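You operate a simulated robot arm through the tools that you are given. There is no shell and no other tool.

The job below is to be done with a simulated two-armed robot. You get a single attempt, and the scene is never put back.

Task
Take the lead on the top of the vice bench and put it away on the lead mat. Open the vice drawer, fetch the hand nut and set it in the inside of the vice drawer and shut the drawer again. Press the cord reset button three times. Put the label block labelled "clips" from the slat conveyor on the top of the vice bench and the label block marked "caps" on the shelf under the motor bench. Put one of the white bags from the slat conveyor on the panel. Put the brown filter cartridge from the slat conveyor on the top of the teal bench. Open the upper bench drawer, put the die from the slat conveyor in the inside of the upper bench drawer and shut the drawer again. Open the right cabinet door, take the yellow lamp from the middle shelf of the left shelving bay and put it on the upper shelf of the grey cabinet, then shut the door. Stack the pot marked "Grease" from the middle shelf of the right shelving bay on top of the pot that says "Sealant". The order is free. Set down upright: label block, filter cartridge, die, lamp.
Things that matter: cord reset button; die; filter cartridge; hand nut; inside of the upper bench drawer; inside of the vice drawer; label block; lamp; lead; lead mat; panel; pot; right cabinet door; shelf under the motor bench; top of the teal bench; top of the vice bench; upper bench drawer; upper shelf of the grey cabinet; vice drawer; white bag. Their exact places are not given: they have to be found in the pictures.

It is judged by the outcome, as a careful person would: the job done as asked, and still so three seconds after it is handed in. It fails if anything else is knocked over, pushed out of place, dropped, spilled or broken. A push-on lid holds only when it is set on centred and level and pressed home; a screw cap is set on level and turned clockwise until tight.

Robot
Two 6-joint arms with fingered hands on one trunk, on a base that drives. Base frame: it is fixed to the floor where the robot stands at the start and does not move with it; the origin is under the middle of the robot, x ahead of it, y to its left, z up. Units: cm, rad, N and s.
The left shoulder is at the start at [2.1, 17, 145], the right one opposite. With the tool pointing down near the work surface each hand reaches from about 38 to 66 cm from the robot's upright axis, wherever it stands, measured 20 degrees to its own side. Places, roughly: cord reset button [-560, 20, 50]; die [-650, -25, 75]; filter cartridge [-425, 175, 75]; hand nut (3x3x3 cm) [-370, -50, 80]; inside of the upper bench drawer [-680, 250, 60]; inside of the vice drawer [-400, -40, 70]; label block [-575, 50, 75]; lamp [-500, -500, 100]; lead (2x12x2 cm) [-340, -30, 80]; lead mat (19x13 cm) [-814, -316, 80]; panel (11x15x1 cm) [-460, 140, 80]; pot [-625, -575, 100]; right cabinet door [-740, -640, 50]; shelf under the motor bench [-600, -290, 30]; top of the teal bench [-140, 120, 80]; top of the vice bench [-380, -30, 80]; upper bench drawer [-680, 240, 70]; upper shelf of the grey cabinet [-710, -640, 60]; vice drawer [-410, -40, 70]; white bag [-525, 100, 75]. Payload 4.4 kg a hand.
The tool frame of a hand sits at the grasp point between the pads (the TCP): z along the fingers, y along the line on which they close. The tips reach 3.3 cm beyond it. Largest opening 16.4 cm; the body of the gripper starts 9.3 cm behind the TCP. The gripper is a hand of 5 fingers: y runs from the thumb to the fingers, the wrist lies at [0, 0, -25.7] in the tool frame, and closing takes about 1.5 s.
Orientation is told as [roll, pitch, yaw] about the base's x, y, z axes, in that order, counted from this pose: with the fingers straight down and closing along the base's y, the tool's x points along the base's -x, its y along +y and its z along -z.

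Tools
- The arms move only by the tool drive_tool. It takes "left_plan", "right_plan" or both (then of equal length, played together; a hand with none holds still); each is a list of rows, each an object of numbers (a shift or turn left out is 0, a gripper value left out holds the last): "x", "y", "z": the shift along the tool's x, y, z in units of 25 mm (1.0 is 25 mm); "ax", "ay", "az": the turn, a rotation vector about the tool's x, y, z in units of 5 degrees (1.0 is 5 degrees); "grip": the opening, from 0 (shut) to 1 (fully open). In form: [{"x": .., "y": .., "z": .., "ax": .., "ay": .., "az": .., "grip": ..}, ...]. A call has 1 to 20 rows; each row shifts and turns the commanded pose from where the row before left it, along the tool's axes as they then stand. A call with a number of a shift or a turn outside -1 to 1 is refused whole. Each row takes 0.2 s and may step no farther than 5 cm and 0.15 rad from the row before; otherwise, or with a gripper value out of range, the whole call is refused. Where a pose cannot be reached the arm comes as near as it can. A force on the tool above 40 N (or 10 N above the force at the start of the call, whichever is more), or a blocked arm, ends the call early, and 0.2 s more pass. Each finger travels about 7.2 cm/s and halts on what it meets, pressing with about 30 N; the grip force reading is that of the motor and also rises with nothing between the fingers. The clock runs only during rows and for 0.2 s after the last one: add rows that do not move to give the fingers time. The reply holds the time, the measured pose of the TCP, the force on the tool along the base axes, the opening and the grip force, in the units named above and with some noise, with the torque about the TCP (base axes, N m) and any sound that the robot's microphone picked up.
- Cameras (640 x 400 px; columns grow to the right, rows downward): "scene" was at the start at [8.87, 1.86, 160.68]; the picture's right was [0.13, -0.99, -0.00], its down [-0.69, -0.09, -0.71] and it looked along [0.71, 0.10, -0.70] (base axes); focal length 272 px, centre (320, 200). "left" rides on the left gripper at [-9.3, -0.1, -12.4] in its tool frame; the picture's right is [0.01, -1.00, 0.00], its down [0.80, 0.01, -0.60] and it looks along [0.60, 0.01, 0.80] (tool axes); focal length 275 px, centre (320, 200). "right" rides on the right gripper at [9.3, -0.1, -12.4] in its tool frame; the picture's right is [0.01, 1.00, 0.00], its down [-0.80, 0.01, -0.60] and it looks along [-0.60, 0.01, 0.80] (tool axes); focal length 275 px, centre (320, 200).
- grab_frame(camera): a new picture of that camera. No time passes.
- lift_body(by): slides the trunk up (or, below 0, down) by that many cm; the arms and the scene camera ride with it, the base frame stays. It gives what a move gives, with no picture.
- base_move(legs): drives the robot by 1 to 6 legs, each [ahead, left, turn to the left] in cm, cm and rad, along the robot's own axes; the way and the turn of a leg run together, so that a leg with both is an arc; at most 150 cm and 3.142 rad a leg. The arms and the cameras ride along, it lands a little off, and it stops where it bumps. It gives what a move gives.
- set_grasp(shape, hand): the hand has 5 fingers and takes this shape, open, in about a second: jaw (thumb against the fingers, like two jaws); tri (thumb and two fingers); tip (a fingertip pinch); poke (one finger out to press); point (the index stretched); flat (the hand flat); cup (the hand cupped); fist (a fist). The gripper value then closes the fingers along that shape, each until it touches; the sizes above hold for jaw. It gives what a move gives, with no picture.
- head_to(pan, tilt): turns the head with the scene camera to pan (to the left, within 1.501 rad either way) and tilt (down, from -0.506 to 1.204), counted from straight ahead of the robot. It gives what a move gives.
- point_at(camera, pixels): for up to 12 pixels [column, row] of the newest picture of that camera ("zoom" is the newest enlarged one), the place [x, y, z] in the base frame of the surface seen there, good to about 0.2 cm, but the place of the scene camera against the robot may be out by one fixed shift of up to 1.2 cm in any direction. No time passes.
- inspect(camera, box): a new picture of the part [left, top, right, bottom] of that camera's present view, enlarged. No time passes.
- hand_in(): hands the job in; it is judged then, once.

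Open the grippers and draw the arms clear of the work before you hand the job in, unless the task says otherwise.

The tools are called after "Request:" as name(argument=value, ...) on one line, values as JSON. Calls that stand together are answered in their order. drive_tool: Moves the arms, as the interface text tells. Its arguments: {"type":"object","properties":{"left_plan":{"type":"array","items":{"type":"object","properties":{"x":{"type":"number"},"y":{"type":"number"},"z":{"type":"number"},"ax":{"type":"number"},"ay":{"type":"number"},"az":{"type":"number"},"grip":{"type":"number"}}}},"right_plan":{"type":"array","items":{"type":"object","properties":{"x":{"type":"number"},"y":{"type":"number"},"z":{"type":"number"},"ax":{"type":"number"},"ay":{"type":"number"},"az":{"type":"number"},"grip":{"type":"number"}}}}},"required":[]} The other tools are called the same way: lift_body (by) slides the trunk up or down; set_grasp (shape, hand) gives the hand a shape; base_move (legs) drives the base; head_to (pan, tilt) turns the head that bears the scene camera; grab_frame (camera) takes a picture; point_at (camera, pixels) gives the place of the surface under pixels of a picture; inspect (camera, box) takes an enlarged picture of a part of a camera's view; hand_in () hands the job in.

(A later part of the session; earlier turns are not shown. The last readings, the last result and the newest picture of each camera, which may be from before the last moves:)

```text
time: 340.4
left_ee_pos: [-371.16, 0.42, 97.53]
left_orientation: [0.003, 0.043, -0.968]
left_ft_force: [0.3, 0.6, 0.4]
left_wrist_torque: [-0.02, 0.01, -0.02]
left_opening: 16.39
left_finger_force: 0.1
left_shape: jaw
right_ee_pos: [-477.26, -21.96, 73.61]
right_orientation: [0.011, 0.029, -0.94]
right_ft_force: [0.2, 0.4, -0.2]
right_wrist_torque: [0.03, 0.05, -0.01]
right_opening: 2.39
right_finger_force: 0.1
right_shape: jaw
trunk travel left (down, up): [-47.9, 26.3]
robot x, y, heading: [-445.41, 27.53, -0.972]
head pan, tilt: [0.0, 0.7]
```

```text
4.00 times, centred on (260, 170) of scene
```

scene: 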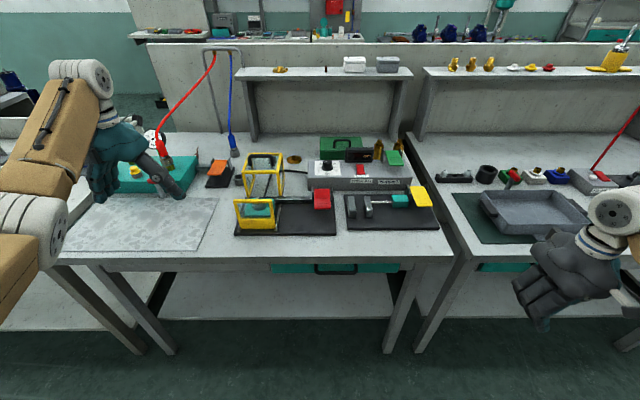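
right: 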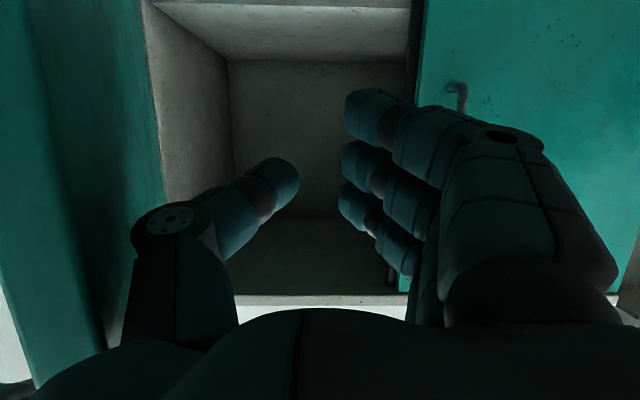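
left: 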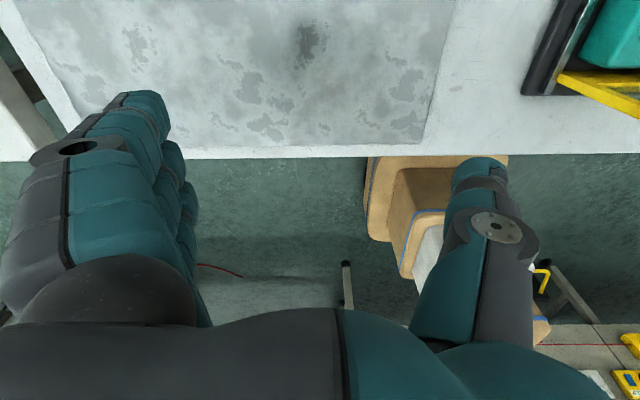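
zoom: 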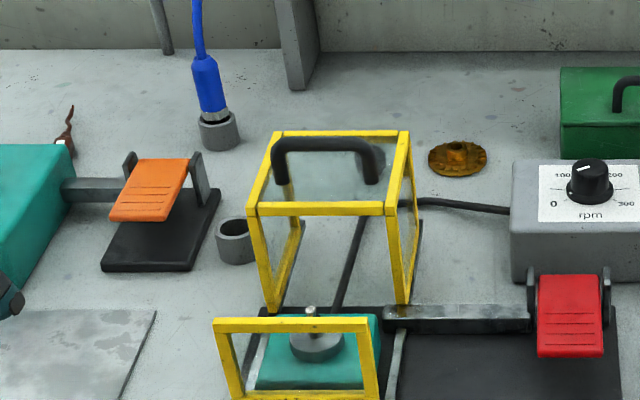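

Shelf edge is at w≈158; there is room. I raise the trunk 8 cm and shift the left hand right by 27.5 cm at this height.

Request:
lift_body(by=8)

Request:
drive_tool(left_plan=[{"y": -1}, {"y": -1}, {"y": -1}, {"y": -1}, {"y": -1}, {"y": -1}, {"y": -1}, {"y": -1}, {"y": -1}, {"y": -1}, {"y": -1, "grip": 0.3}, {"grip": 0.3}, {"grip": 0.3}, {"grip": 0.3}, {"grip": 0.3}])

Request:
grab_frame(camera="scene")

```text
time: 341.6
left_ee_pos: [-371.09, 0.37, 105.24]
left_orientation: [0.002, 0.046, -0.968]
left_ft_force: [-0.2, 0.0, -0.2]
left_wrist_torque: [0.01, 0.01, 0.0]
left_opening: 16.39
left_finger_force: 0.1
left_shape: jaw
right_ee_pos: [-477.23, -22.04, 81.57]
right_orientation: [0.01, 0.03, -0.942]
right_ft_force: [-0.3, -0.4, -0.3]
right_wrist_torque: [0.01, -0.03, 0.05]
right_opening: 2.44
right_finger_force: 0.1
right_shape: jaw
trunk travel left (down, up): [-55.9, 18.3]
robot x, y, heading: [-445.16, 27.54, -0.972]
head pan, tilt: [0.0, 0.7]
```

```text
time: 344.8
left_ee_pos: [-391.55, -17.22, 104.2]
left_orientation: [0.003, 0.042, -0.969]
left_ft_force: [0.1, -0.5, 0.1]
left_wrist_torque: [0.02, -0.02, 0.02]
left_opening: 4.99
left_finger_force: 0.0
left_shape: jaw
left hand out of reach, approached as far as the arm can: row 2, 3, 4, 5, 6, 8
right_ee_pos: [-477.27, -22.02, 81.63]
right_orientation: [0.01, 0.03, -0.941]
right_ft_force: [0.0, -0.2, -1.2]
right_wrist_torque: [0.0, 0.02, 0.03]
right_opening: 2.47
right_finger_force: 0.1
right_shape: jaw
trunk travel left (down, up): [-55.9, 18.3]
robot x, y, heading: [-445.29, 27.88, -0.97]
head pan, tilt: [0.0, 0.7]
```

```text
taken
```

scene: 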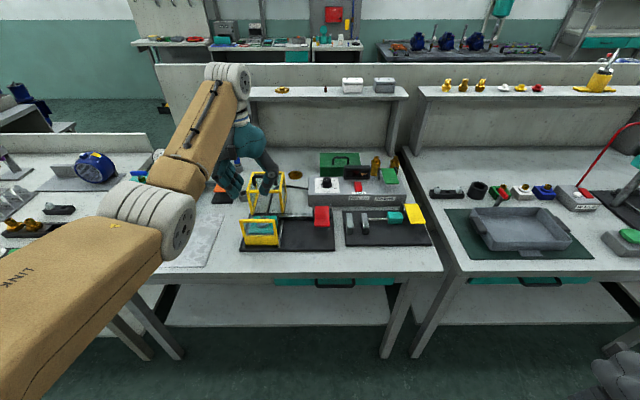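

The left hand is lined up with the nut's u. I drive 31 cm closer (hand passes ~4 cm above the guard handle).

Request:
base_move(legs=[[31, 0, 0]])

Request:
grab_frame(camera="scene")

Request:
grab_frame(camera="left")

```text
time: 347.0
left_ee_pos: [-374.34, -42.9, 104.16]
left_orientation: [0.005, 0.044, -0.974]
left_ft_force: [-0.4, -0.2, 0.2]
left_wrist_torque: [0.04, -0.03, -0.01]
left_opening: 4.98
left_finger_force: 0.1
left_shape: jaw
right_ee_pos: [-460.54, -46.42, 81.57]
right_orientation: [0.012, 0.059, -0.944]
right_ft_force: [-2.9, 4.6, 5.1]
right_wrist_torque: [-0.03, -0.23, 0.2]
right_opening: 2.48
right_finger_force: 0.2
right_shape: jaw
trunk travel left (down, up): [-55.9, 18.3]
robot x, y, heading: [-427.91, 1.91, -0.975]
head pan, tilt: [0.0, 0.7]
stopped in leg 1: the force on the tool passed its limit at 42 N (the readings are from after the stop); the commanded pose is now the measured one
```

```text
taken
```

scene: 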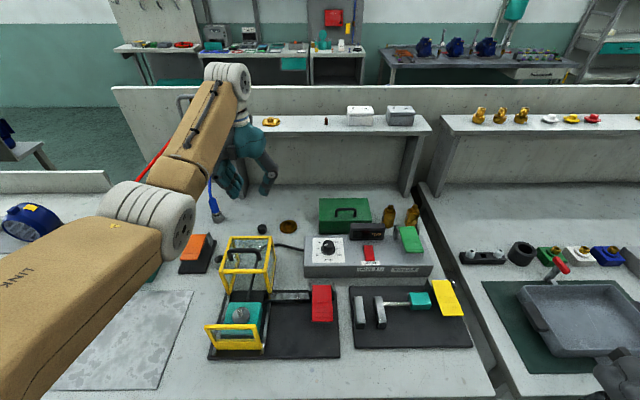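

```text
taken
```

left: 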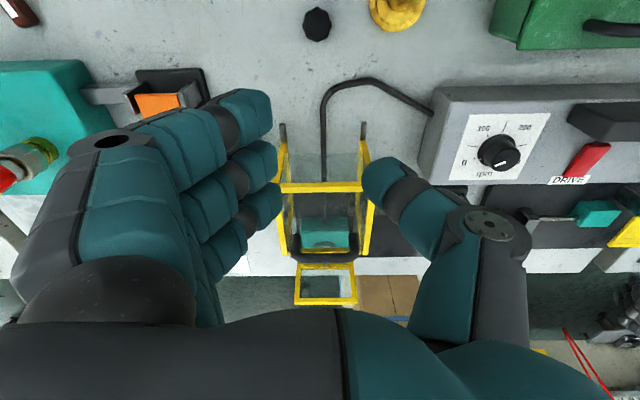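

The right hand touched the neighbouring bench's edge (42 N). I draw it back; the left camera shows the black nut at (316,23), which I measure.

Request:
drive_tool(right_plan=[{"x": 0.8}, {"x": 0.8}, {"x": 0.8}, {"x": 0.8}, {"x": 0.6, "z": 0.6}])

Request:
point_at(camera="left", pixels=[[316, 20], [305, 20], [328, 20], [316, 10], [316, 36], [380, 10], [280, 188], [360, 188], [345, 250]])

Request:
inspect(camera="left", box=[260, 0, 440, 60])

```text
time: 348.2
left_ee_pos: [-374.46, -43.02, 104.16]
left_orientation: [0.004, 0.041, -0.97]
left_ft_force: [0.8, 0.0, -0.2]
left_wrist_torque: [-0.01, -0.03, 0.01]
left_opening: 5.02
left_finger_force: 0.0
left_shape: jaw
right_ee_pos: [-466.29, -38.71, 80.47]
right_orientation: [0.014, 0.055, -0.945]
right_ft_force: [0.1, -0.6, 0.2]
right_wrist_torque: [-0.01, 0.01, 0.0]
right_opening: 2.45
right_finger_force: 0.1
right_shape: jaw
trunk travel left (down, up): [-55.9, 18.3]
robot x, y, heading: [-427.7, 2.39, -0.97]
head pan, tilt: [0.0, 0.7]
```

```text
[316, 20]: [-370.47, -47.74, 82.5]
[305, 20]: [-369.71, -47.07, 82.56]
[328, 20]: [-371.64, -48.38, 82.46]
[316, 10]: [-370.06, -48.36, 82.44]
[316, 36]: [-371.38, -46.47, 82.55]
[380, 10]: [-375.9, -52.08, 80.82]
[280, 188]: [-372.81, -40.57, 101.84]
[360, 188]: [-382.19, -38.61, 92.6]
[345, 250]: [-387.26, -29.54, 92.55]
```

```text
3.56 times, centred on (350, 30) of left
```

zoom: 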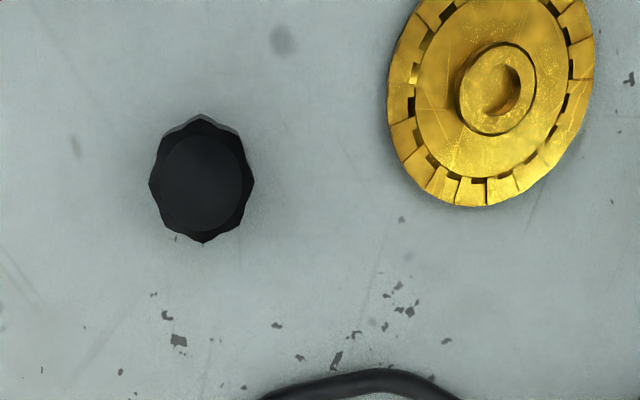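

Nut centre is (-370.6,-47.55), top z 82.5. I move the left hand 5.9 cm ahead, 0.6 left and tilt it 10° forward.

Request:
drive_tool(left_plan=[{"x": -0.55, "y": 0.06, "ay": -0.42}, {"x": -0.55, "y": 0.06, "ay": -0.42}, {"x": -0.55, "y": 0.06, "ay": -0.42}, {"x": -0.55, "y": 0.06, "ay": -0.42}, {"ay": -0.42}, {}])

Request:
grab_frame(camera="left")

```text
time: 349.6
left_ee_pos: [-370.81, -47.21, 104.17]
left_orientation: [0.005, -0.141, -0.971]
left_ft_force: [0.3, -0.2, 0.1]
left_wrist_torque: [-0.01, 0.0, -0.01]
left_opening: 4.93
left_finger_force: 0.1
left_shape: jaw
right_ee_pos: [-466.26, -38.9, 80.58]
right_orientation: [0.013, 0.056, -0.944]
right_ft_force: [-1.0, 1.5, -0.8]
right_wrist_torque: [-0.01, 0.01, -0.01]
right_opening: 2.48
right_finger_force: 0.1
right_shape: jaw
trunk travel left (down, up): [-55.9, 18.3]
robot x, y, heading: [-427.92, 2.16, -0.974]
head pan, tilt: [0.0, 0.7]
```

```text
taken
```

left: 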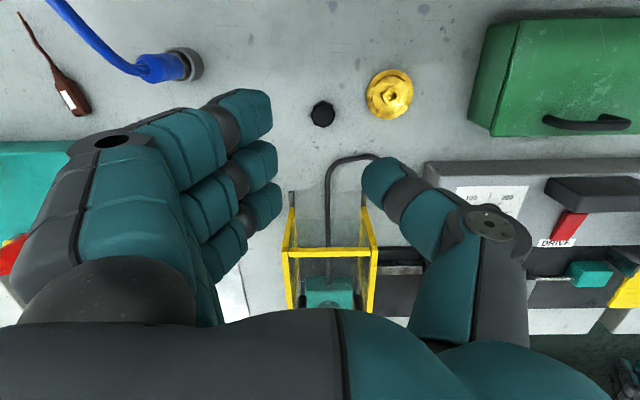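

TCP is over the nut. I lower the trunk 16 cm and look.

Request:
lift_body(by=-16)

Request:
grab_frame(camera="left")

Request:
grab_frame(camera="scene")

```text
time: 351.4
left_ee_pos: [-370.74, -47.25, 88.41]
left_orientation: [0.004, -0.142, -0.972]
left_ft_force: [-0.5, -0.6, 0.8]
left_wrist_torque: [-0.06, 0.01, -0.01]
left_opening: 4.98
left_finger_force: 0.1
left_shape: jaw
right_ee_pos: [-466.21, -38.81, 64.5]
right_orientation: [0.012, 0.054, -0.944]
right_ft_force: [0.8, 0.6, -0.2]
right_wrist_torque: [-0.02, 0.01, 0.01]
right_opening: 2.45
right_finger_force: 0.1
right_shape: jaw
trunk travel left (down, up): [-39.9, 34.3]
robot x, y, heading: [-427.67, 2.23, -0.973]
head pan, tilt: [0.0, 0.7]
```

```text
taken
```

left: 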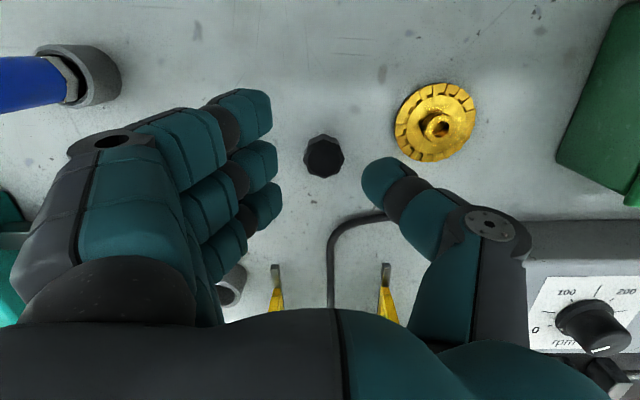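

```text
taken
```

scene: 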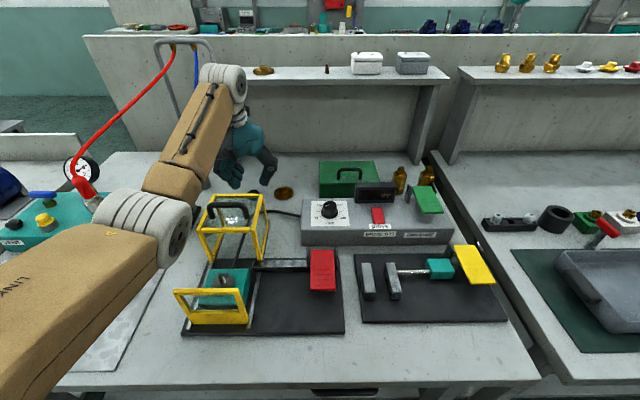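

The nut is at (323,157). I verify its place relative to the TCP.

Request:
point_at(camera="left", pixels=[[323, 157], [305, 157], [342, 157], [323, 138], [323, 177], [398, 145]])

```text
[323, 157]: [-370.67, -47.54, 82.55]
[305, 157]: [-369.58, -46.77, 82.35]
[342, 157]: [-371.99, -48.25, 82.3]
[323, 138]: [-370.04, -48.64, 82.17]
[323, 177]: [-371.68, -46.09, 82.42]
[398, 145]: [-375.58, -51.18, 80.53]
```

Aligned within 0.2 cm. I lower 4 cm more.

Request:
lift_body(by=-4)

Request:
grab_frame(camera="left")

```text
time: 352.2
left_ee_pos: [-370.69, -47.12, 84.2]
left_orientation: [0.004, -0.14, -0.972]
left_ft_force: [1.0, 0.6, 0.3]
left_wrist_torque: [-0.01, 0.01, 0.03]
left_opening: 4.98
left_finger_force: 0.1
left_shape: jaw
right_ee_pos: [-466.14, -38.77, 60.63]
right_orientation: [0.01, 0.056, -0.944]
right_ft_force: [-0.4, -0.6, 0.6]
right_wrist_torque: [0.02, 0.01, 0.0]
right_opening: 2.47
right_finger_force: 0.1
right_shape: jaw
trunk travel left (down, up): [-35.9, 38.3]
robot x, y, heading: [-427.72, 2.24, -0.975]
head pan, tilt: [0.0, 0.7]
```

```text
taken
```

left: 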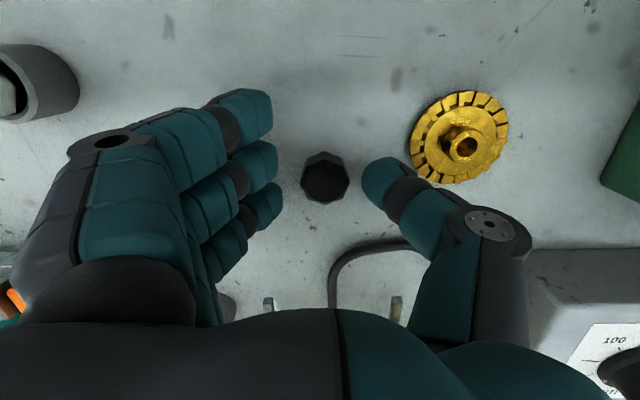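

The nut lies between thumb and fingers. I close.

Request:
drive_tool(left_plan=[{"grip": 0.1}, {"grip": 0.0}, {"grip": 0.0}, {"grip": 0.0}, {"grip": 0.0}, {"grip": 0.0}])

Request:
grab_frame(camera="left")

```text
time: 353.6
left_ee_pos: [-370.84, -47.15, 84.23]
left_orientation: [0.003, -0.14, -0.972]
left_ft_force: [-1.1, -0.1, 0.9]
left_wrist_torque: [0.01, 0.01, 0.0]
left_opening: 1.85
left_finger_force: 29.8
left_shape: jaw
right_ee_pos: [-466.2, -38.77, 60.52]
right_orientation: [0.012, 0.056, -0.945]
right_ft_force: [-0.8, 1.4, 1.0]
right_wrist_torque: [-0.01, 0.01, 0.01]
right_opening: 2.49
right_finger_force: 0.0
right_shape: jaw
trunk travel left (down, up): [-35.9, 38.3]
robot x, y, heading: [-427.92, 1.79, -0.978]
head pan, tilt: [0.0, 0.7]
```

```text
taken
```

left: 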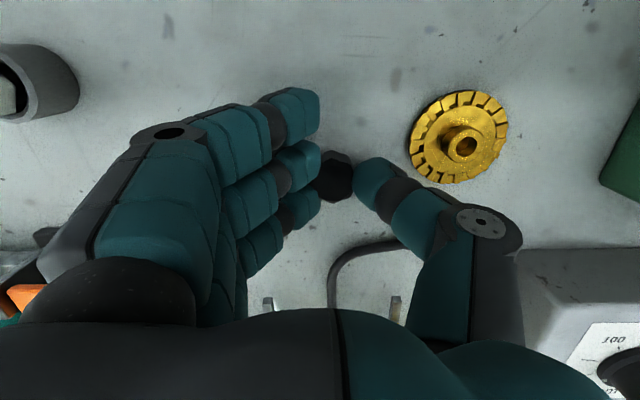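

Gripped. I lift the trunk 5 cm first and check the nut comes along.

Request:
lift_body(by=5)

Request:
grab_frame(camera="left")

```text
time: 354.5
left_ee_pos: [-370.7, -47.24, 89.05]
left_orientation: [0.003, -0.14, -0.971]
left_ft_force: [-0.3, -0.6, -1.1]
left_wrist_torque: [0.02, -0.01, 0.01]
left_opening: 1.84
left_finger_force: 30.0
left_shape: jaw
right_ee_pos: [-466.22, -38.77, 65.44]
right_orientation: [0.013, 0.056, -0.944]
right_ft_force: [0.7, -0.7, -0.1]
right_wrist_torque: [0.02, -0.02, 0.03]
right_opening: 2.48
right_finger_force: 0.1
right_shape: jaw
trunk travel left (down, up): [-40.9, 33.3]
robot x, y, heading: [-428.13, 1.76, -0.976]
head pan, tilt: [0.0, 0.7]
```

```text
taken
```

left: 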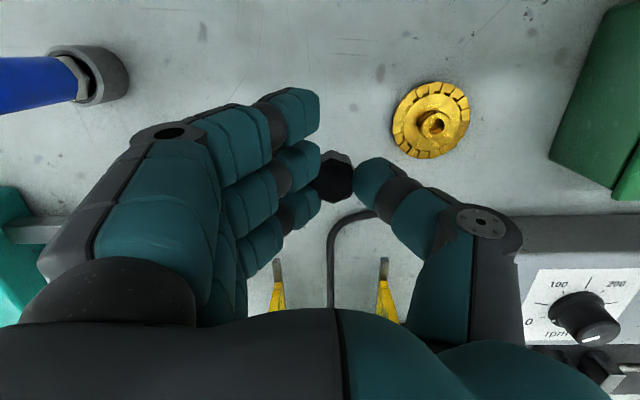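

The nut is held. I raise 16 cm more and back off 33 cm over the guard.

Request:
lift_body(by=16)

Request:
base_move(legs=[[-34, 0, 0.012]])

Request:
grab_frame(camera="scene")

```text
time: 356.4
left_ee_pos: [-370.67, -47.18, 105.07]
left_orientation: [0.002, -0.139, -0.973]
left_ft_force: [-0.2, 0.4, -0.3]
left_wrist_torque: [0.03, 0.02, 0.01]
left_opening: 1.83
left_finger_force: 29.9
left_shape: jaw
right_ee_pos: [-466.13, -38.71, 81.44]
right_orientation: [0.012, 0.056, -0.945]
right_ft_force: [0.4, -0.2, -0.1]
right_wrist_torque: [-0.03, -0.01, 0.01]
right_opening: 2.47
right_finger_force: 0.1
right_shape: jaw
trunk travel left (down, up): [-56.9, 17.3]
robot x, y, heading: [-427.81, 2.11, -0.975]
head pan, tilt: [0.0, 0.7]
```

```text
time: 358.6
left_ee_pos: [-389.62, -18.14, 105.25]
left_orientation: [0.003, -0.142, -0.96]
left_ft_force: [0.4, 0.1, -1.1]
left_wrist_torque: [-0.04, 0.01, 0.0]
left_opening: 1.87
left_finger_force: 29.9
left_shape: jaw
right_ee_pos: [-485.13, -11.07, 81.48]
right_orientation: [0.012, 0.055, -0.933]
right_ft_force: [-0.6, -0.4, 0.8]
right_wrist_torque: [-0.02, -0.04, 0.03]
right_opening: 2.5
right_finger_force: 0.0
right_shape: jaw
trunk travel left (down, up): [-56.9, 17.3]
robot x, y, heading: [-447.69, 30.15, -0.964]
head pan, tilt: [0.0, 0.7]
```

```text
taken
```

scene: 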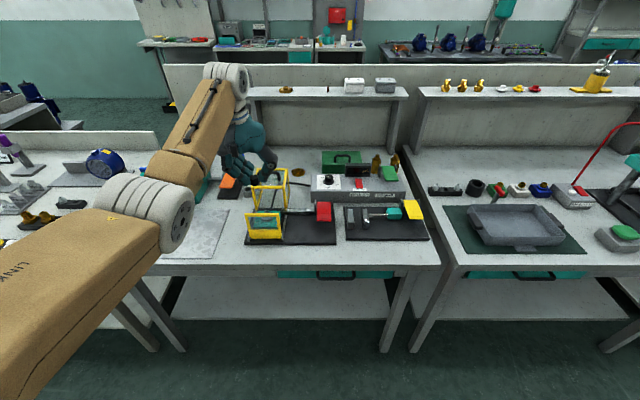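

The nut is safely out. I draw the left hand back off the bench (15 cm) and then slightly down, in front of the bench.

Request:
drive_tool(left_plan=[{"x": 0.6}, {"x": 0.7}, {"x": 0.7}, {"x": 0.7}, {"x": 0.7}, {"x": 0.7}, {"x": 0.7}, {"x": 0.7}, {"x": 0.7, "z": 0.3}, {"x": 0.7, "z": 0.3}, {"x": 0.7, "z": 0.3}, {"x": 0.7, "z": 0.3}])

Request:
grab_frame(camera="scene")

```text
time: 361.2
left_ee_pos: [-397.56, -6.47, 94.8]
left_orientation: [0.005, -0.144, -0.958]
left_ft_force: [-0.2, -0.7, 0.6]
left_wrist_torque: [0.02, 0.0, 0.0]
left_opening: 1.87
left_finger_force: 29.6
left_shape: jaw
left hand out of reach, approached as far as the arm can: row 5, 6, 7, 8, 9, 10, 11, 12
right_ee_pos: [-485.06, -11.14, 81.53]
right_orientation: [0.012, 0.054, -0.932]
right_ft_force: [0.2, -0.2, 0.4]
right_wrist_torque: [-0.04, 0.0, 0.01]
right_opening: 2.45
right_finger_force: 0.0
right_shape: jaw
trunk travel left (down, up): [-56.9, 17.3]
robot x, y, heading: [-447.27, 30.15, -0.962]
head pan, tilt: [0.0, 0.7]
```

```text
taken
```

scene: 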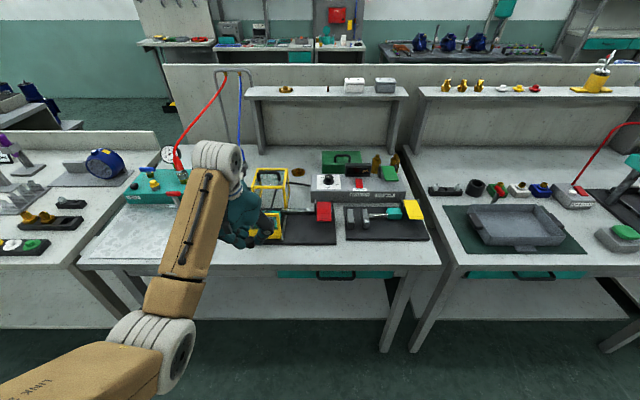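

Left hand waits at the bench front. I strafe 15 cm left so the right arm faces the drawer handle, and bring the right hand forward.

Request:
base_move(legs=[[0, 15, 0]])

Request:
drive_tool(right_plan=[{"x": -0.786, "y": 0.914, "z": 0.47}, {"x": -0.786, "y": 0.914, "z": 0.47}, {"x": -0.786, "y": 0.914, "z": 0.47}, {"x": -0.786, "y": 0.914, "z": 0.47}, {"x": -0.786, "y": 0.914, "z": 0.47}, {"x": -0.786, "y": 0.914, "z": 0.47}, {"x": -0.786, "y": 0.914, "z": 0.47}, {"x": -0.786, "y": 0.914, "z": 0.47}, {"x": -0.786, "y": 0.914, "z": 0.47}, {"x": -0.786, "y": 0.914, "z": 0.47}, {"x": -0.786, "y": 0.914, "z": 0.47}, {"x": -0.786, "y": 0.914, "z": 0.47}])

Request:
grab_frame(camera="scene")

```text
time: 362.6
left_ee_pos: [-385.3, 2.33, 94.81]
left_orientation: [0.0, -0.144, -0.959]
left_ft_force: [1.4, 0.4, 1.3]
left_wrist_torque: [-0.04, 0.06, 0.0]
left_opening: 1.85
left_finger_force: 29.5
left_shape: jaw
right_ee_pos: [-472.85, -2.56, 81.61]
right_orientation: [0.01, 0.054, -0.934]
right_ft_force: [-1.1, 0.2, -0.6]
right_wrist_torque: [-0.05, 0.03, 0.0]
right_opening: 2.47
right_finger_force: 0.0
right_shape: jaw
trunk travel left (down, up): [-56.9, 17.3]
robot x, y, heading: [-435.19, 38.82, -0.965]
head pan, tilt: [0.0, 0.7]
```

```text
time: 365.2
left_ee_pos: [-385.33, 2.07, 94.75]
left_orientation: [0.003, -0.142, -0.96]
left_ft_force: [1.4, 0.6, -0.9]
left_wrist_torque: [0.0, 0.01, 0.01]
left_opening: 1.83
left_finger_force: 30.6
left_shape: jaw
right_ee_pos: [-436.96, -4.38, 66.32]
right_orientation: [0.013, 0.057, -0.931]
right_ft_force: [0.2, 0.6, 0.1]
right_wrist_torque: [0.0, 0.0, -0.02]
right_opening: 2.47
right_finger_force: 0.1
right_shape: jaw
trunk travel left (down, up): [-56.9, 17.3]
robot x, y, heading: [-435.12, 38.58, -0.959]
head pan, tilt: [0.0, 0.7]
```

```text
taken
```

scene: 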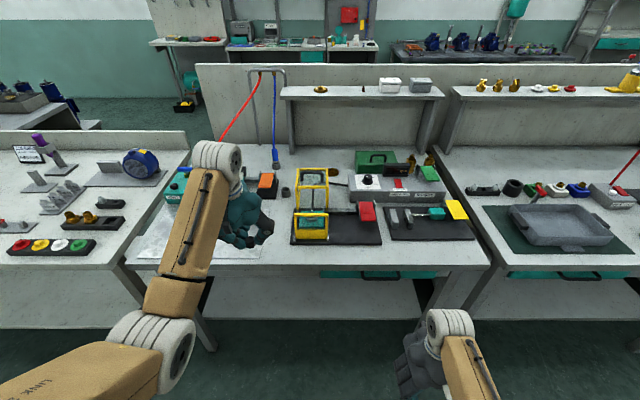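

Now I pitch the right hand 60° forward at handle height.

Request:
drive_tool(right_plan=[{"x": -0.62, "y": 0.15, "z": 0.13, "ay": -0.84}, {"x": -0.61, "y": 0.15, "z": 0.12, "ay": -0.84}, {"x": -0.6, "y": 0.15, "z": 0.11, "ay": -0.84}, {"x": -0.6, "y": 0.15, "z": 0.1, "ay": -0.84}, {"x": -0.59, "y": 0.15, "z": 0.09, "ay": -0.84}, {"x": -0.585, "y": 0.15, "z": 0.075, "ay": -0.84}, {"x": -0.58, "y": 0.15, "z": 0.06, "ay": -0.84}, {"x": -0.575, "y": 0.15, "z": 0.048, "ay": -0.84}, {"x": -0.573, "y": 0.15, "z": 0.035, "ay": -0.84}, {"x": -0.573, "y": 0.15, "z": 0.02, "ay": -0.84}, {"x": -0.573, "y": 0.15, "z": 0.01, "ay": -0.84}, {"x": -0.573, "y": 0.15, "z": 0, "ay": -0.84}, {"x": -0.573, "y": 0.15, "z": -0.015, "ay": -0.84}, {"x": -0.573, "y": 0.15, "z": -0.03, "ay": -0.84}, {"x": -0.573, "y": 0.15, "z": -0.04, "ay": -0.84}])

Request:
grab_frame(camera="right")

```text
time: 368.4
left_ee_pos: [-385.31, 2.15, 94.74]
left_orientation: [0.004, -0.142, -0.961]
left_ft_force: [0.0, -0.4, 0.1]
left_wrist_torque: [0.01, 0.0, 0.0]
left_opening: 1.83
left_finger_force: 30.7
left_shape: jaw
right_ee_pos: [-421.22, -16.36, 73.66]
right_orientation: [0.023, -1.045, -0.953]
right_ft_force: [-0.9, -0.3, 1.2]
right_wrist_torque: [0.01, -0.05, -0.03]
right_opening: 2.46
right_finger_force: 0.0
right_shape: jaw
trunk travel left (down, up): [-56.9, 17.3]
robot x, y, heading: [-435.27, 38.65, -0.961]
head pan, tilt: [0.0, 0.7]
```

```text
taken
```

right: 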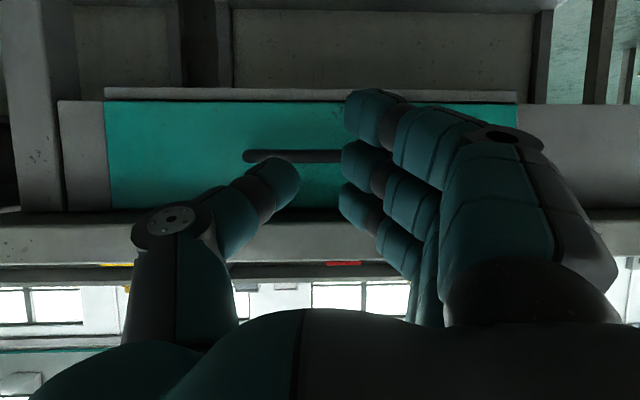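

The right camera (upside-down) shows the drawer front and handle bar at (245-345,155). I measure them.

Request:
point_at(camera="right", pixels=[[252, 156], [290, 156], [335, 156], [290, 151], [290, 161], [180, 150], [290, 190], [290, 215], [290, 103], [110, 150], [510, 112]])

```text
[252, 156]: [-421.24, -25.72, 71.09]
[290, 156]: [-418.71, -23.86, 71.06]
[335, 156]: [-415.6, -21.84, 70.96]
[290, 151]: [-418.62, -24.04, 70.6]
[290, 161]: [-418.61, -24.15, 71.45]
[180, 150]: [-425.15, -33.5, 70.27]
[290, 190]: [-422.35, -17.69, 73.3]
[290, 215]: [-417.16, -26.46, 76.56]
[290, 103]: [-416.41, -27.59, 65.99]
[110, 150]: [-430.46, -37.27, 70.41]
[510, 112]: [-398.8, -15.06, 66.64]
```

I roll the right hand so the thumb comes on top (closing axis vertical).

Request:
drive_tool(right_plan=[{"az": -1}, {"az": -1}, {"az": -1}, {"az": -1}, {"az": -1}, {"az": -1}, {"az": -1}, {"az": -1}, {"az": -1}])

Request:
grab_frame(camera="scene")

```text
time: 370.4
left_ee_pos: [-385.4, 2.09, 94.8]
left_orientation: [0.001, -0.142, -0.96]
left_ft_force: [-0.7, -0.4, 0.0]
left_wrist_torque: [0.02, -0.01, 0.0]
left_opening: 1.82
left_finger_force: 30.3
left_shape: jaw
right_ee_pos: [-421.36, -16.29, 73.76]
right_orientation: [-0.877, -0.668, 0.171]
right_ft_force: [-0.2, -0.8, 0.5]
right_wrist_torque: [0.01, 0.04, 0.0]
right_opening: 2.45
right_finger_force: 0.1
right_shape: jaw
trunk travel left (down, up): [-56.9, 17.3]
robot x, y, heading: [-434.99, 39.23, -0.959]
head pan, tilt: [0.0, 0.7]
```

```text
taken
```

scene: 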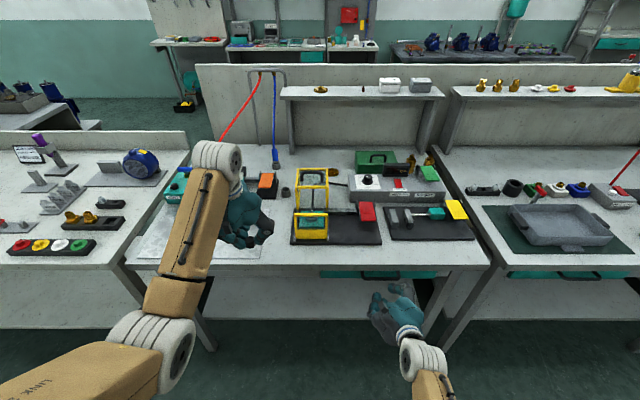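

The roll works; I continue the other 45°.

Request:
drive_tool(right_plan=[{"az": -1}, {"az": -1}, {"az": -1}, {"az": -1}, {"az": -1}, {"az": -1}, {"az": -1}, {"az": -1}, {"az": -1, "grip": 0.3}, {"grip": 0.3}, {"grip": 0.3}])

Request:
grab_frame(camera="right")

Request:
inspect(camera="scene", box=[300, 230, 500, 380])

```text
time: 372.8
left_ee_pos: [-385.45, 2.14, 94.83]
left_orientation: [0.003, -0.143, -0.959]
left_ft_force: [0.3, -0.6, 0.2]
left_wrist_torque: [-0.03, -0.01, 0.01]
left_opening: 1.83
left_finger_force: 30.4
left_shape: jaw
right_ee_pos: [-417.11, -18.81, 70.46]
right_orientation: [-1.046, -0.004, 0.619]
right_ft_force: [-7.7, 3.7, -1.6]
right_wrist_torque: [-0.2, -0.36, -0.11]
right_opening: 4.74
right_finger_force: 0.0
right_shape: jaw
right hand out of reach, approached as far as the arm can: row 6, 7, 8, 9
trunk travel left (down, up): [-56.9, 17.3]
robot x, y, heading: [-434.88, 39.11, -0.964]
head pan, tilt: [0.0, 0.7]
```

```text
taken
```

right: 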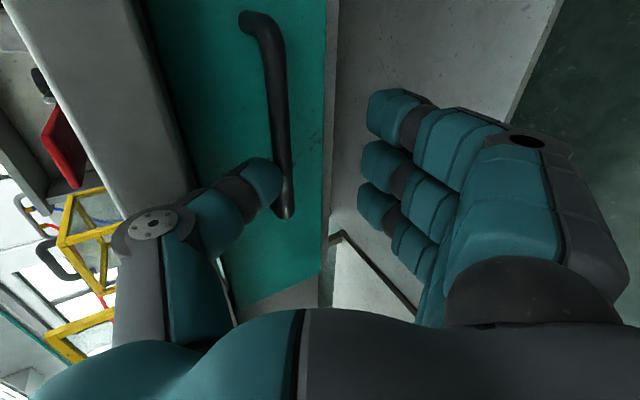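

```text
2.67 times, centred on (400, 305) of scene
```

zoom: 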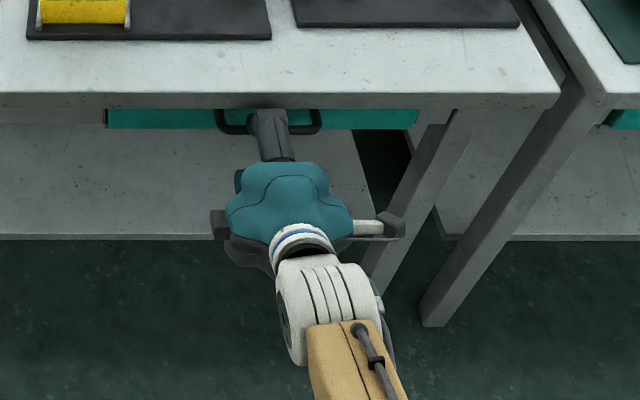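

The thumb is touching the bar. I back off 3 cm and go up 2.2 cm so that the bar comes between thumb and fingers.

Request:
drive_tool(right_plan=[{"y": 0.3, "z": -0.52}, {"y": 0.3, "z": -0.52}, {"y": -0.38, "z": -0.22}, {"y": -0.38, "z": -0.22}, {}])

Request:
grab_frame(camera="right")

```text
time: 374.0
left_ee_pos: [-385.48, 2.0, 94.86]
left_orientation: [0.003, -0.141, -0.959]
left_ft_force: [-0.2, 0.1, 0.4]
left_wrist_torque: [-0.01, -0.02, -0.03]
left_opening: 1.85
left_finger_force: 29.7
left_shape: jaw
right_ee_pos: [-416.09, -17.28, 70.16]
right_orientation: [-1.048, -0.01, 0.629]
right_ft_force: [0.0, 0.5, 0.7]
right_wrist_torque: [0.0, 0.0, 0.0]
right_opening: 4.9
right_finger_force: 0.1
right_shape: jaw
right hand out of reach, approached as far as the arm can: row 1, 2, 3, 4
trunk travel left (down, up): [-56.9, 17.3]
robot x, y, heading: [-434.75, 39.06, -0.962]
head pan, tilt: [0.0, 0.7]
```

```text
taken
```

right: 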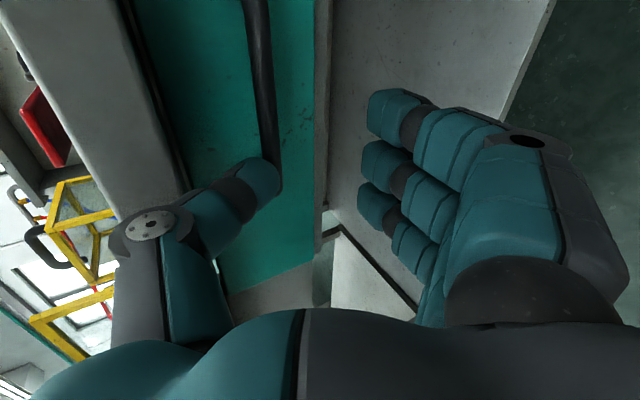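

The arm is at its limit, so I use base and trunk as the stage: back 4 cm and right 4 cm, then trunk up 2.5 cm.

Request:
base_move(legs=[[-4, -4, 0]])

Request:
lift_body(by=2.6)

Request:
grab_frame(camera="right")

Request:
point_at(camera="right", pixels=[[280, 60], [285, 100], [288, 140], [262, 180], [200, 60], [325, 60]])

```text
time: 374.9
left_ee_pos: [-391.09, 3.24, 94.91]
left_orientation: [0.004, -0.143, -0.959]
left_ft_force: [-1.3, 0.0, -0.3]
left_wrist_torque: [0.01, -0.06, 0.03]
left_opening: 1.82
left_finger_force: 30.0
left_shape: jaw
right_ee_pos: [-421.98, -16.18, 70.18]
right_orientation: [-1.048, -0.006, 0.63]
right_ft_force: [-1.1, 0.1, -0.2]
right_wrist_torque: [0.0, -0.02, 0.01]
right_opening: 4.89
right_finger_force: 0.1
right_shape: jaw
trunk travel left (down, up): [-56.9, 17.3]
robot x, y, heading: [-440.41, 39.69, -0.959]
head pan, tilt: [0.0, 0.7]
```

```text
time: 375.6
left_ee_pos: [-391.06, 3.13, 97.4]
left_orientation: [0.004, -0.143, -0.96]
left_ft_force: [0.5, 0.6, 0.2]
left_wrist_torque: [-0.03, 0.01, 0.0]
left_opening: 1.83
left_finger_force: 30.0
left_shape: jaw
right_ee_pos: [-421.83, -16.2, 72.72]
right_orientation: [-1.047, -0.01, 0.627]
right_ft_force: [0.8, 0.5, -0.7]
right_wrist_torque: [0.02, 0.02, 0.01]
right_opening: 4.91
right_finger_force: 0.1
right_shape: jaw
trunk travel left (down, up): [-59.5, 14.7]
robot x, y, heading: [-440.97, 39.98, -0.963]
head pan, tilt: [0.0, 0.7]
```

```text
taken
```

right: 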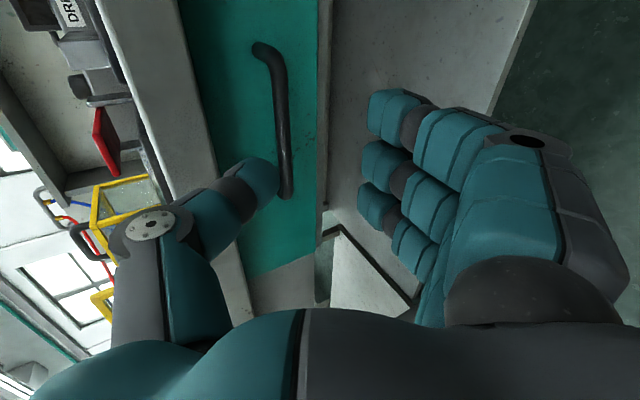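

```text
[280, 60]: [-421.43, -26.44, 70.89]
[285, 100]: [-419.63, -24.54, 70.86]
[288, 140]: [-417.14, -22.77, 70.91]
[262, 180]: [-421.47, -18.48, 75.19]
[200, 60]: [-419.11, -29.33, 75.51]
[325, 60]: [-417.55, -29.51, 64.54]
```

The bar (z 70.9) now lies below the thumb and above the fingers. I drive ahead 7 cm.

Request:
base_move(legs=[[7, 0, 0]])

Request:
grab_frame(camera="right")

```text
time: 376.7
left_ee_pos: [-387.69, -1.71, 97.44]
left_orientation: [0.004, -0.14, -0.958]
left_ft_force: [0.0, 0.4, 0.7]
left_wrist_torque: [-0.01, 0.0, 0.03]
left_opening: 1.84
left_finger_force: 30.7
left_shape: jaw
right_ee_pos: [-419.46, -19.95, 71.0]
right_orientation: [-1.009, -0.009, 0.624]
right_ft_force: [-2.2, 5.5, -4.1]
right_wrist_torque: [-0.13, -0.01, 0.03]
right_opening: 4.67
right_finger_force: 0.1
right_shape: jaw
trunk travel left (down, up): [-59.5, 14.7]
robot x, y, heading: [-437.6, 35.13, -0.967]
head pan, tilt: [0.0, 0.7]
stopped in leg 1: the force on the tool passed its limit at 54 N (the readings are from after the stop); the commanded pose is now the measured one
```

```text
taken
```

right: 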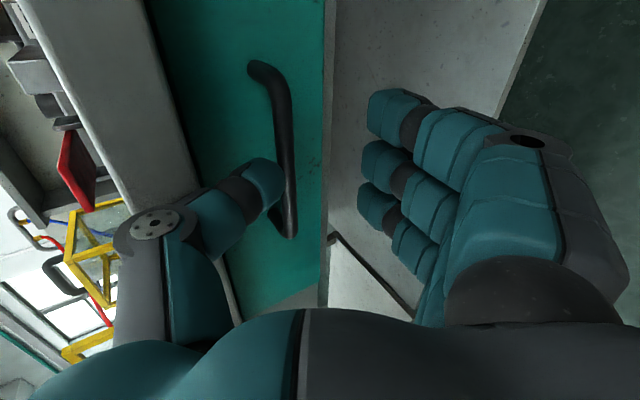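

The thumb's bulk hits the bench lip when pitched down. I back off 12 cm, and will lower the trunk so the hand can come in level.

Request:
base_move(legs=[[-12, 0, 0]])

Request:
drive_tool(right_plan=[{"az": 1}, {"az": 1}, {"az": 1}, {"az": 1}, {"az": 1}, {"az": 1}, {"az": 1}, {"az": 1}, {"az": 1}])

Request:
grab_frame(camera="scene")

```text
time: 377.9
left_ee_pos: [-394.55, 8.2, 97.55]
left_orientation: [0.004, -0.145, -0.958]
left_ft_force: [0.0, 0.6, -0.5]
left_wrist_torque: [-0.08, -0.06, 0.0]
left_opening: 1.84
left_finger_force: 29.8
left_shape: jaw
right_ee_pos: [-426.12, -10.27, 71.46]
right_orientation: [-1.017, -0.009, 0.625]
right_ft_force: [-0.6, 0.7, 0.2]
right_wrist_torque: [-0.01, 0.01, 0.02]
right_opening: 4.86
right_finger_force: 0.2
right_shape: jaw
trunk travel left (down, up): [-59.5, 14.7]
robot x, y, heading: [-444.26, 44.47, -0.956]
head pan, tilt: [0.0, 0.7]
```

```text
time: 379.9
left_ee_pos: [-394.48, 8.02, 97.54]
left_orientation: [0.001, -0.144, -0.958]
left_ft_force: [0.6, -0.6, -0.1]
left_wrist_torque: [0.01, -0.04, -0.01]
left_opening: 1.85
left_finger_force: 29.8
left_shape: jaw
right_ee_pos: [-426.13, -10.41, 71.3]
right_orientation: [-0.842, -0.654, 0.134]
right_ft_force: [-0.1, -0.1, -0.2]
right_wrist_torque: [-0.03, -0.01, -0.02]
right_opening: 4.85
right_finger_force: 0.0
right_shape: jaw
trunk travel left (down, up): [-59.5, 14.7]
robot x, y, heading: [-443.99, 44.75, -0.956]
head pan, tilt: [0.0, 0.7]
```

```text
taken
```

scene: 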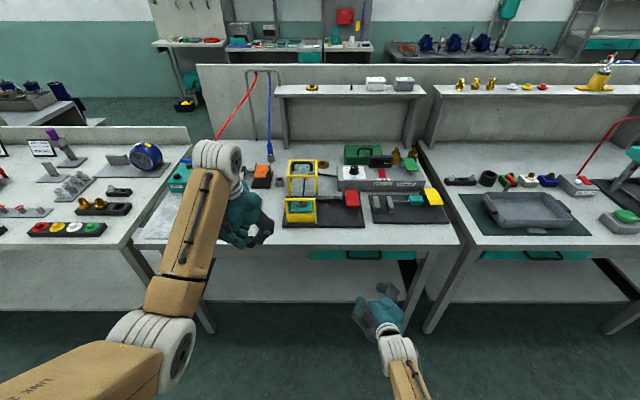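

I lower the trunk 26 cm (left hand is now in front of the bench edge), then raise the right hand relative to it.

Request:
lift_body(by=-26)

Request:
drive_tool(right_plan=[{"az": 1}, {"az": 1}, {"az": 1}, {"az": 1}, {"az": 1}, {"az": 1}, {"az": 1}, {"az": 1}])

```text
time: 382.6
left_ee_pos: [-395.0, 8.79, 67.12]
left_orientation: [0.002, -0.072, -0.958]
left_ft_force: [0.3, 0.4, -0.5]
left_wrist_torque: [-0.01, -0.02, 0.03]
left_opening: 1.8
left_finger_force: 29.4
left_shape: jaw
right_ee_pos: [-426.21, -10.29, 45.36]
right_orientation: [-0.847, -0.652, 0.135]
right_ft_force: [1.0, 0.8, -0.3]
right_wrist_torque: [0.03, -0.03, 0.01]
right_opening: 4.9
right_finger_force: 0.1
right_shape: jaw
trunk travel left (down, up): [-33.5, 40.7]
robot x, y, heading: [-444.26, 44.64, -0.961]
head pan, tilt: [0.0, 0.7]
```

```text
time: 384.4
left_ee_pos: [-394.88, 8.84, 67.06]
left_orientation: [0.001, -0.07, -0.958]
left_ft_force: [0.4, -0.7, -0.1]
left_wrist_torque: [0.01, 0.01, -0.02]
left_opening: 1.85
left_finger_force: 29.7
left_shape: jaw
right_ee_pos: [-426.09, -10.43, 45.19]
right_orientation: [-0.122, -1.01, -0.797]
right_ft_force: [0.0, 0.8, -0.4]
right_wrist_torque: [-0.01, -0.01, 0.0]
right_opening: 4.89
right_finger_force: 0.1
right_shape: jaw
trunk travel left (down, up): [-33.5, 40.7]
robot x, y, heading: [-444.64, 44.89, -0.956]
head pan, tilt: [0.0, 0.7]
```

The left hand ended 4 cm lower than expected with a changed pitch; I look whether its arm touches something.

Request:
grab_frame(camera="scene")

Request:
grab_frame(camera="left")

```text
taken
```

scene: 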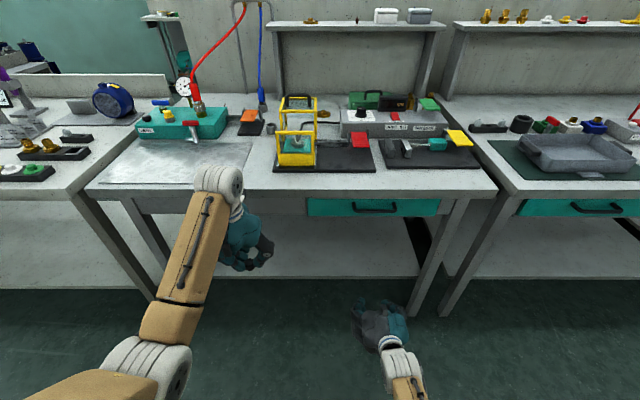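

```text
taken
```

left: 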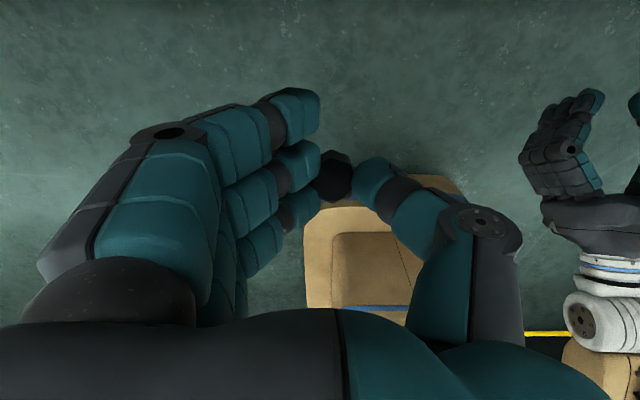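

The left camera grazed the bench front edge, no harm; the nut is still held. I draw the left hand back 9 cm.

Request:
drive_tool(left_plan=[{"x": 0.9}, {"x": 0.9}, {"x": 0.9}, {"x": 0.9}, {}])

```text
time: 385.6
left_ee_pos: [-399.13, 14.69, 63.0]
left_orientation: [0.003, -0.074, -0.959]
left_ft_force: [0.3, 0.2, -0.2]
left_wrist_torque: [-0.03, 0.03, 0.03]
left_opening: 1.84
left_finger_force: 29.7
left_shape: jaw
left hand out of reach, approached as far as the arm can: row 1, 2, 3, 4
right_ee_pos: [-426.16, -10.35, 45.23]
right_orientation: [-0.126, -1.01, -0.793]
right_ft_force: [-0.8, -1.0, -0.2]
right_wrist_torque: [0.0, 0.0, -0.02]
right_opening: 4.88
right_finger_force: 0.0
right_shape: jaw
trunk travel left (down, up): [-33.5, 40.7]
robot x, y, heading: [-444.16, 44.36, -0.962]
head pan, tilt: [0.0, 0.7]
```

I back 6 cm more and raise the right hand level (θ≈85°) at z≈71, about 8 cm before the bar.

Request:
base_move(legs=[[-6, 0, 0]])

Request:
drive_tool(right_plan=[{"x": -0.84, "z": 0.01, "ay": -0.386, "az": 0.1}, {"x": -0.84, "z": 0.03, "ay": -0.386, "az": 0.1}, {"x": -0.84, "z": 0.05, "ay": -0.386, "az": 0.1}, {"x": -0.835, "z": 0.065, "ay": -0.386, "az": 0.1}, {"x": -0.83, "z": 0.08, "ay": -0.386, "az": 0.1}, {"x": -0.825, "z": 0.1, "ay": -0.386, "az": 0.1}, {"x": -0.82, "z": 0.115, "ay": -0.386, "az": 0.1}, {"x": -0.82, "z": 0.13, "ay": -0.386, "az": 0.1}, {"x": -0.815, "z": 0.15, "ay": -0.386, "az": 0.1}, {"x": -0.81, "z": 0.165, "ay": -0.386, "az": 0.1}, {"x": -0.8, "z": 0.18, "ay": -0.386, "az": 0.1}, {"x": -0.8, "z": 0.2, "ay": -0.386, "az": 0.1}, {"x": -0.79, "z": 0.22, "ay": -0.386, "az": 0.1}, {"x": -0.78, "z": 0.235, "ay": -0.386, "az": 0.1}])

Request:
grab_frame(camera="right")

```text
time: 386.6
left_ee_pos: [-402.56, 19.87, 63.11]
left_orientation: [0.002, -0.073, -0.958]
left_ft_force: [-1.5, 1.0, -0.4]
left_wrist_torque: [0.02, -0.01, 0.04]
left_opening: 1.83
left_finger_force: 29.8
left_shape: jaw
right_ee_pos: [-429.59, -5.38, 45.26]
right_orientation: [-0.123, -1.012, -0.794]
right_ft_force: [-0.3, 0.0, -0.3]
right_wrist_torque: [-0.02, -0.02, 0.01]
right_opening: 4.89
right_finger_force: 0.1
right_shape: jaw
trunk travel left (down, up): [-33.5, 40.7]
robot x, y, heading: [-447.46, 49.66, -0.958]
head pan, tilt: [0.0, 0.7]
```

```text
time: 389.6
left_ee_pos: [-402.51, 19.57, 63.02]
left_orientation: [0.001, -0.074, -0.959]
left_ft_force: [0.1, 0.6, -0.5]
left_wrist_torque: [0.02, 0.04, 0.02]
left_opening: 1.82
left_finger_force: 30.2
left_shape: jaw
right_ee_pos: [-421.07, -15.94, 70.92]
right_orientation: [0.531, -1.474, -1.469]
right_ft_force: [-0.2, -0.4, 0.2]
right_wrist_torque: [-0.03, -0.01, 0.0]
right_opening: 4.88
right_finger_force: 0.1
right_shape: jaw
trunk travel left (down, up): [-33.5, 40.7]
robot x, y, heading: [-447.36, 50.24, -0.963]
head pan, tilt: [0.0, 0.7]
```

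```text
taken
```

right: 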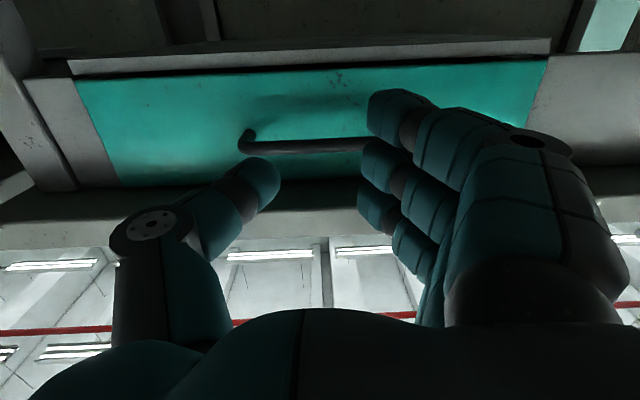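

Level now. I roll the hand (thumb up) in two halves.

Request:
drive_tool(right_plan=[{"az": -1}, {"az": -1}, {"az": -1}, {"az": -1}, {"az": -1}, {"az": -1}, {"az": -1}, {"az": -1}, {"az": -1}, {"az": -1}, {"az": -1}, {"az": -1}])

Request:
grab_frame(camera="right")

```text
time: 392.2
left_ee_pos: [-402.48, 19.68, 63.04]
left_orientation: [0.001, -0.073, -0.957]
left_ft_force: [-1.3, 0.0, -0.5]
left_wrist_torque: [-0.01, -0.02, -0.04]
left_opening: 1.83
left_finger_force: 30.1
left_shape: jaw
right_ee_pos: [-421.19, -15.96, 70.75]
right_orientation: [-1.47, -0.568, 0.583]
right_ft_force: [0.1, -0.1, 0.7]
right_wrist_torque: [0.01, 0.01, 0.02]
right_opening: 4.87
right_finger_force: 0.0
right_shape: jaw
trunk travel left (down, up): [-33.5, 40.7]
robot x, y, heading: [-447.64, 49.77, -0.965]
head pan, tilt: [0.0, 0.7]
```

```text
taken
```

right: 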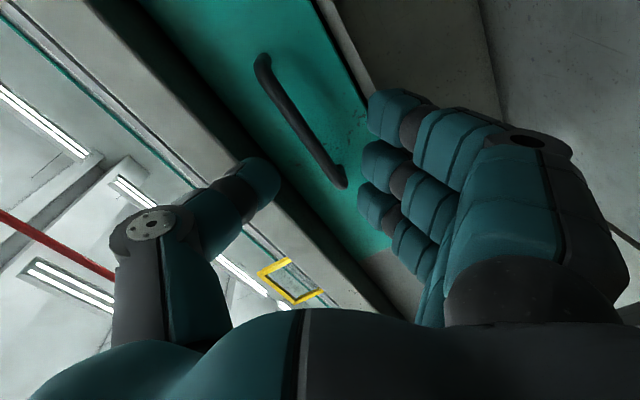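

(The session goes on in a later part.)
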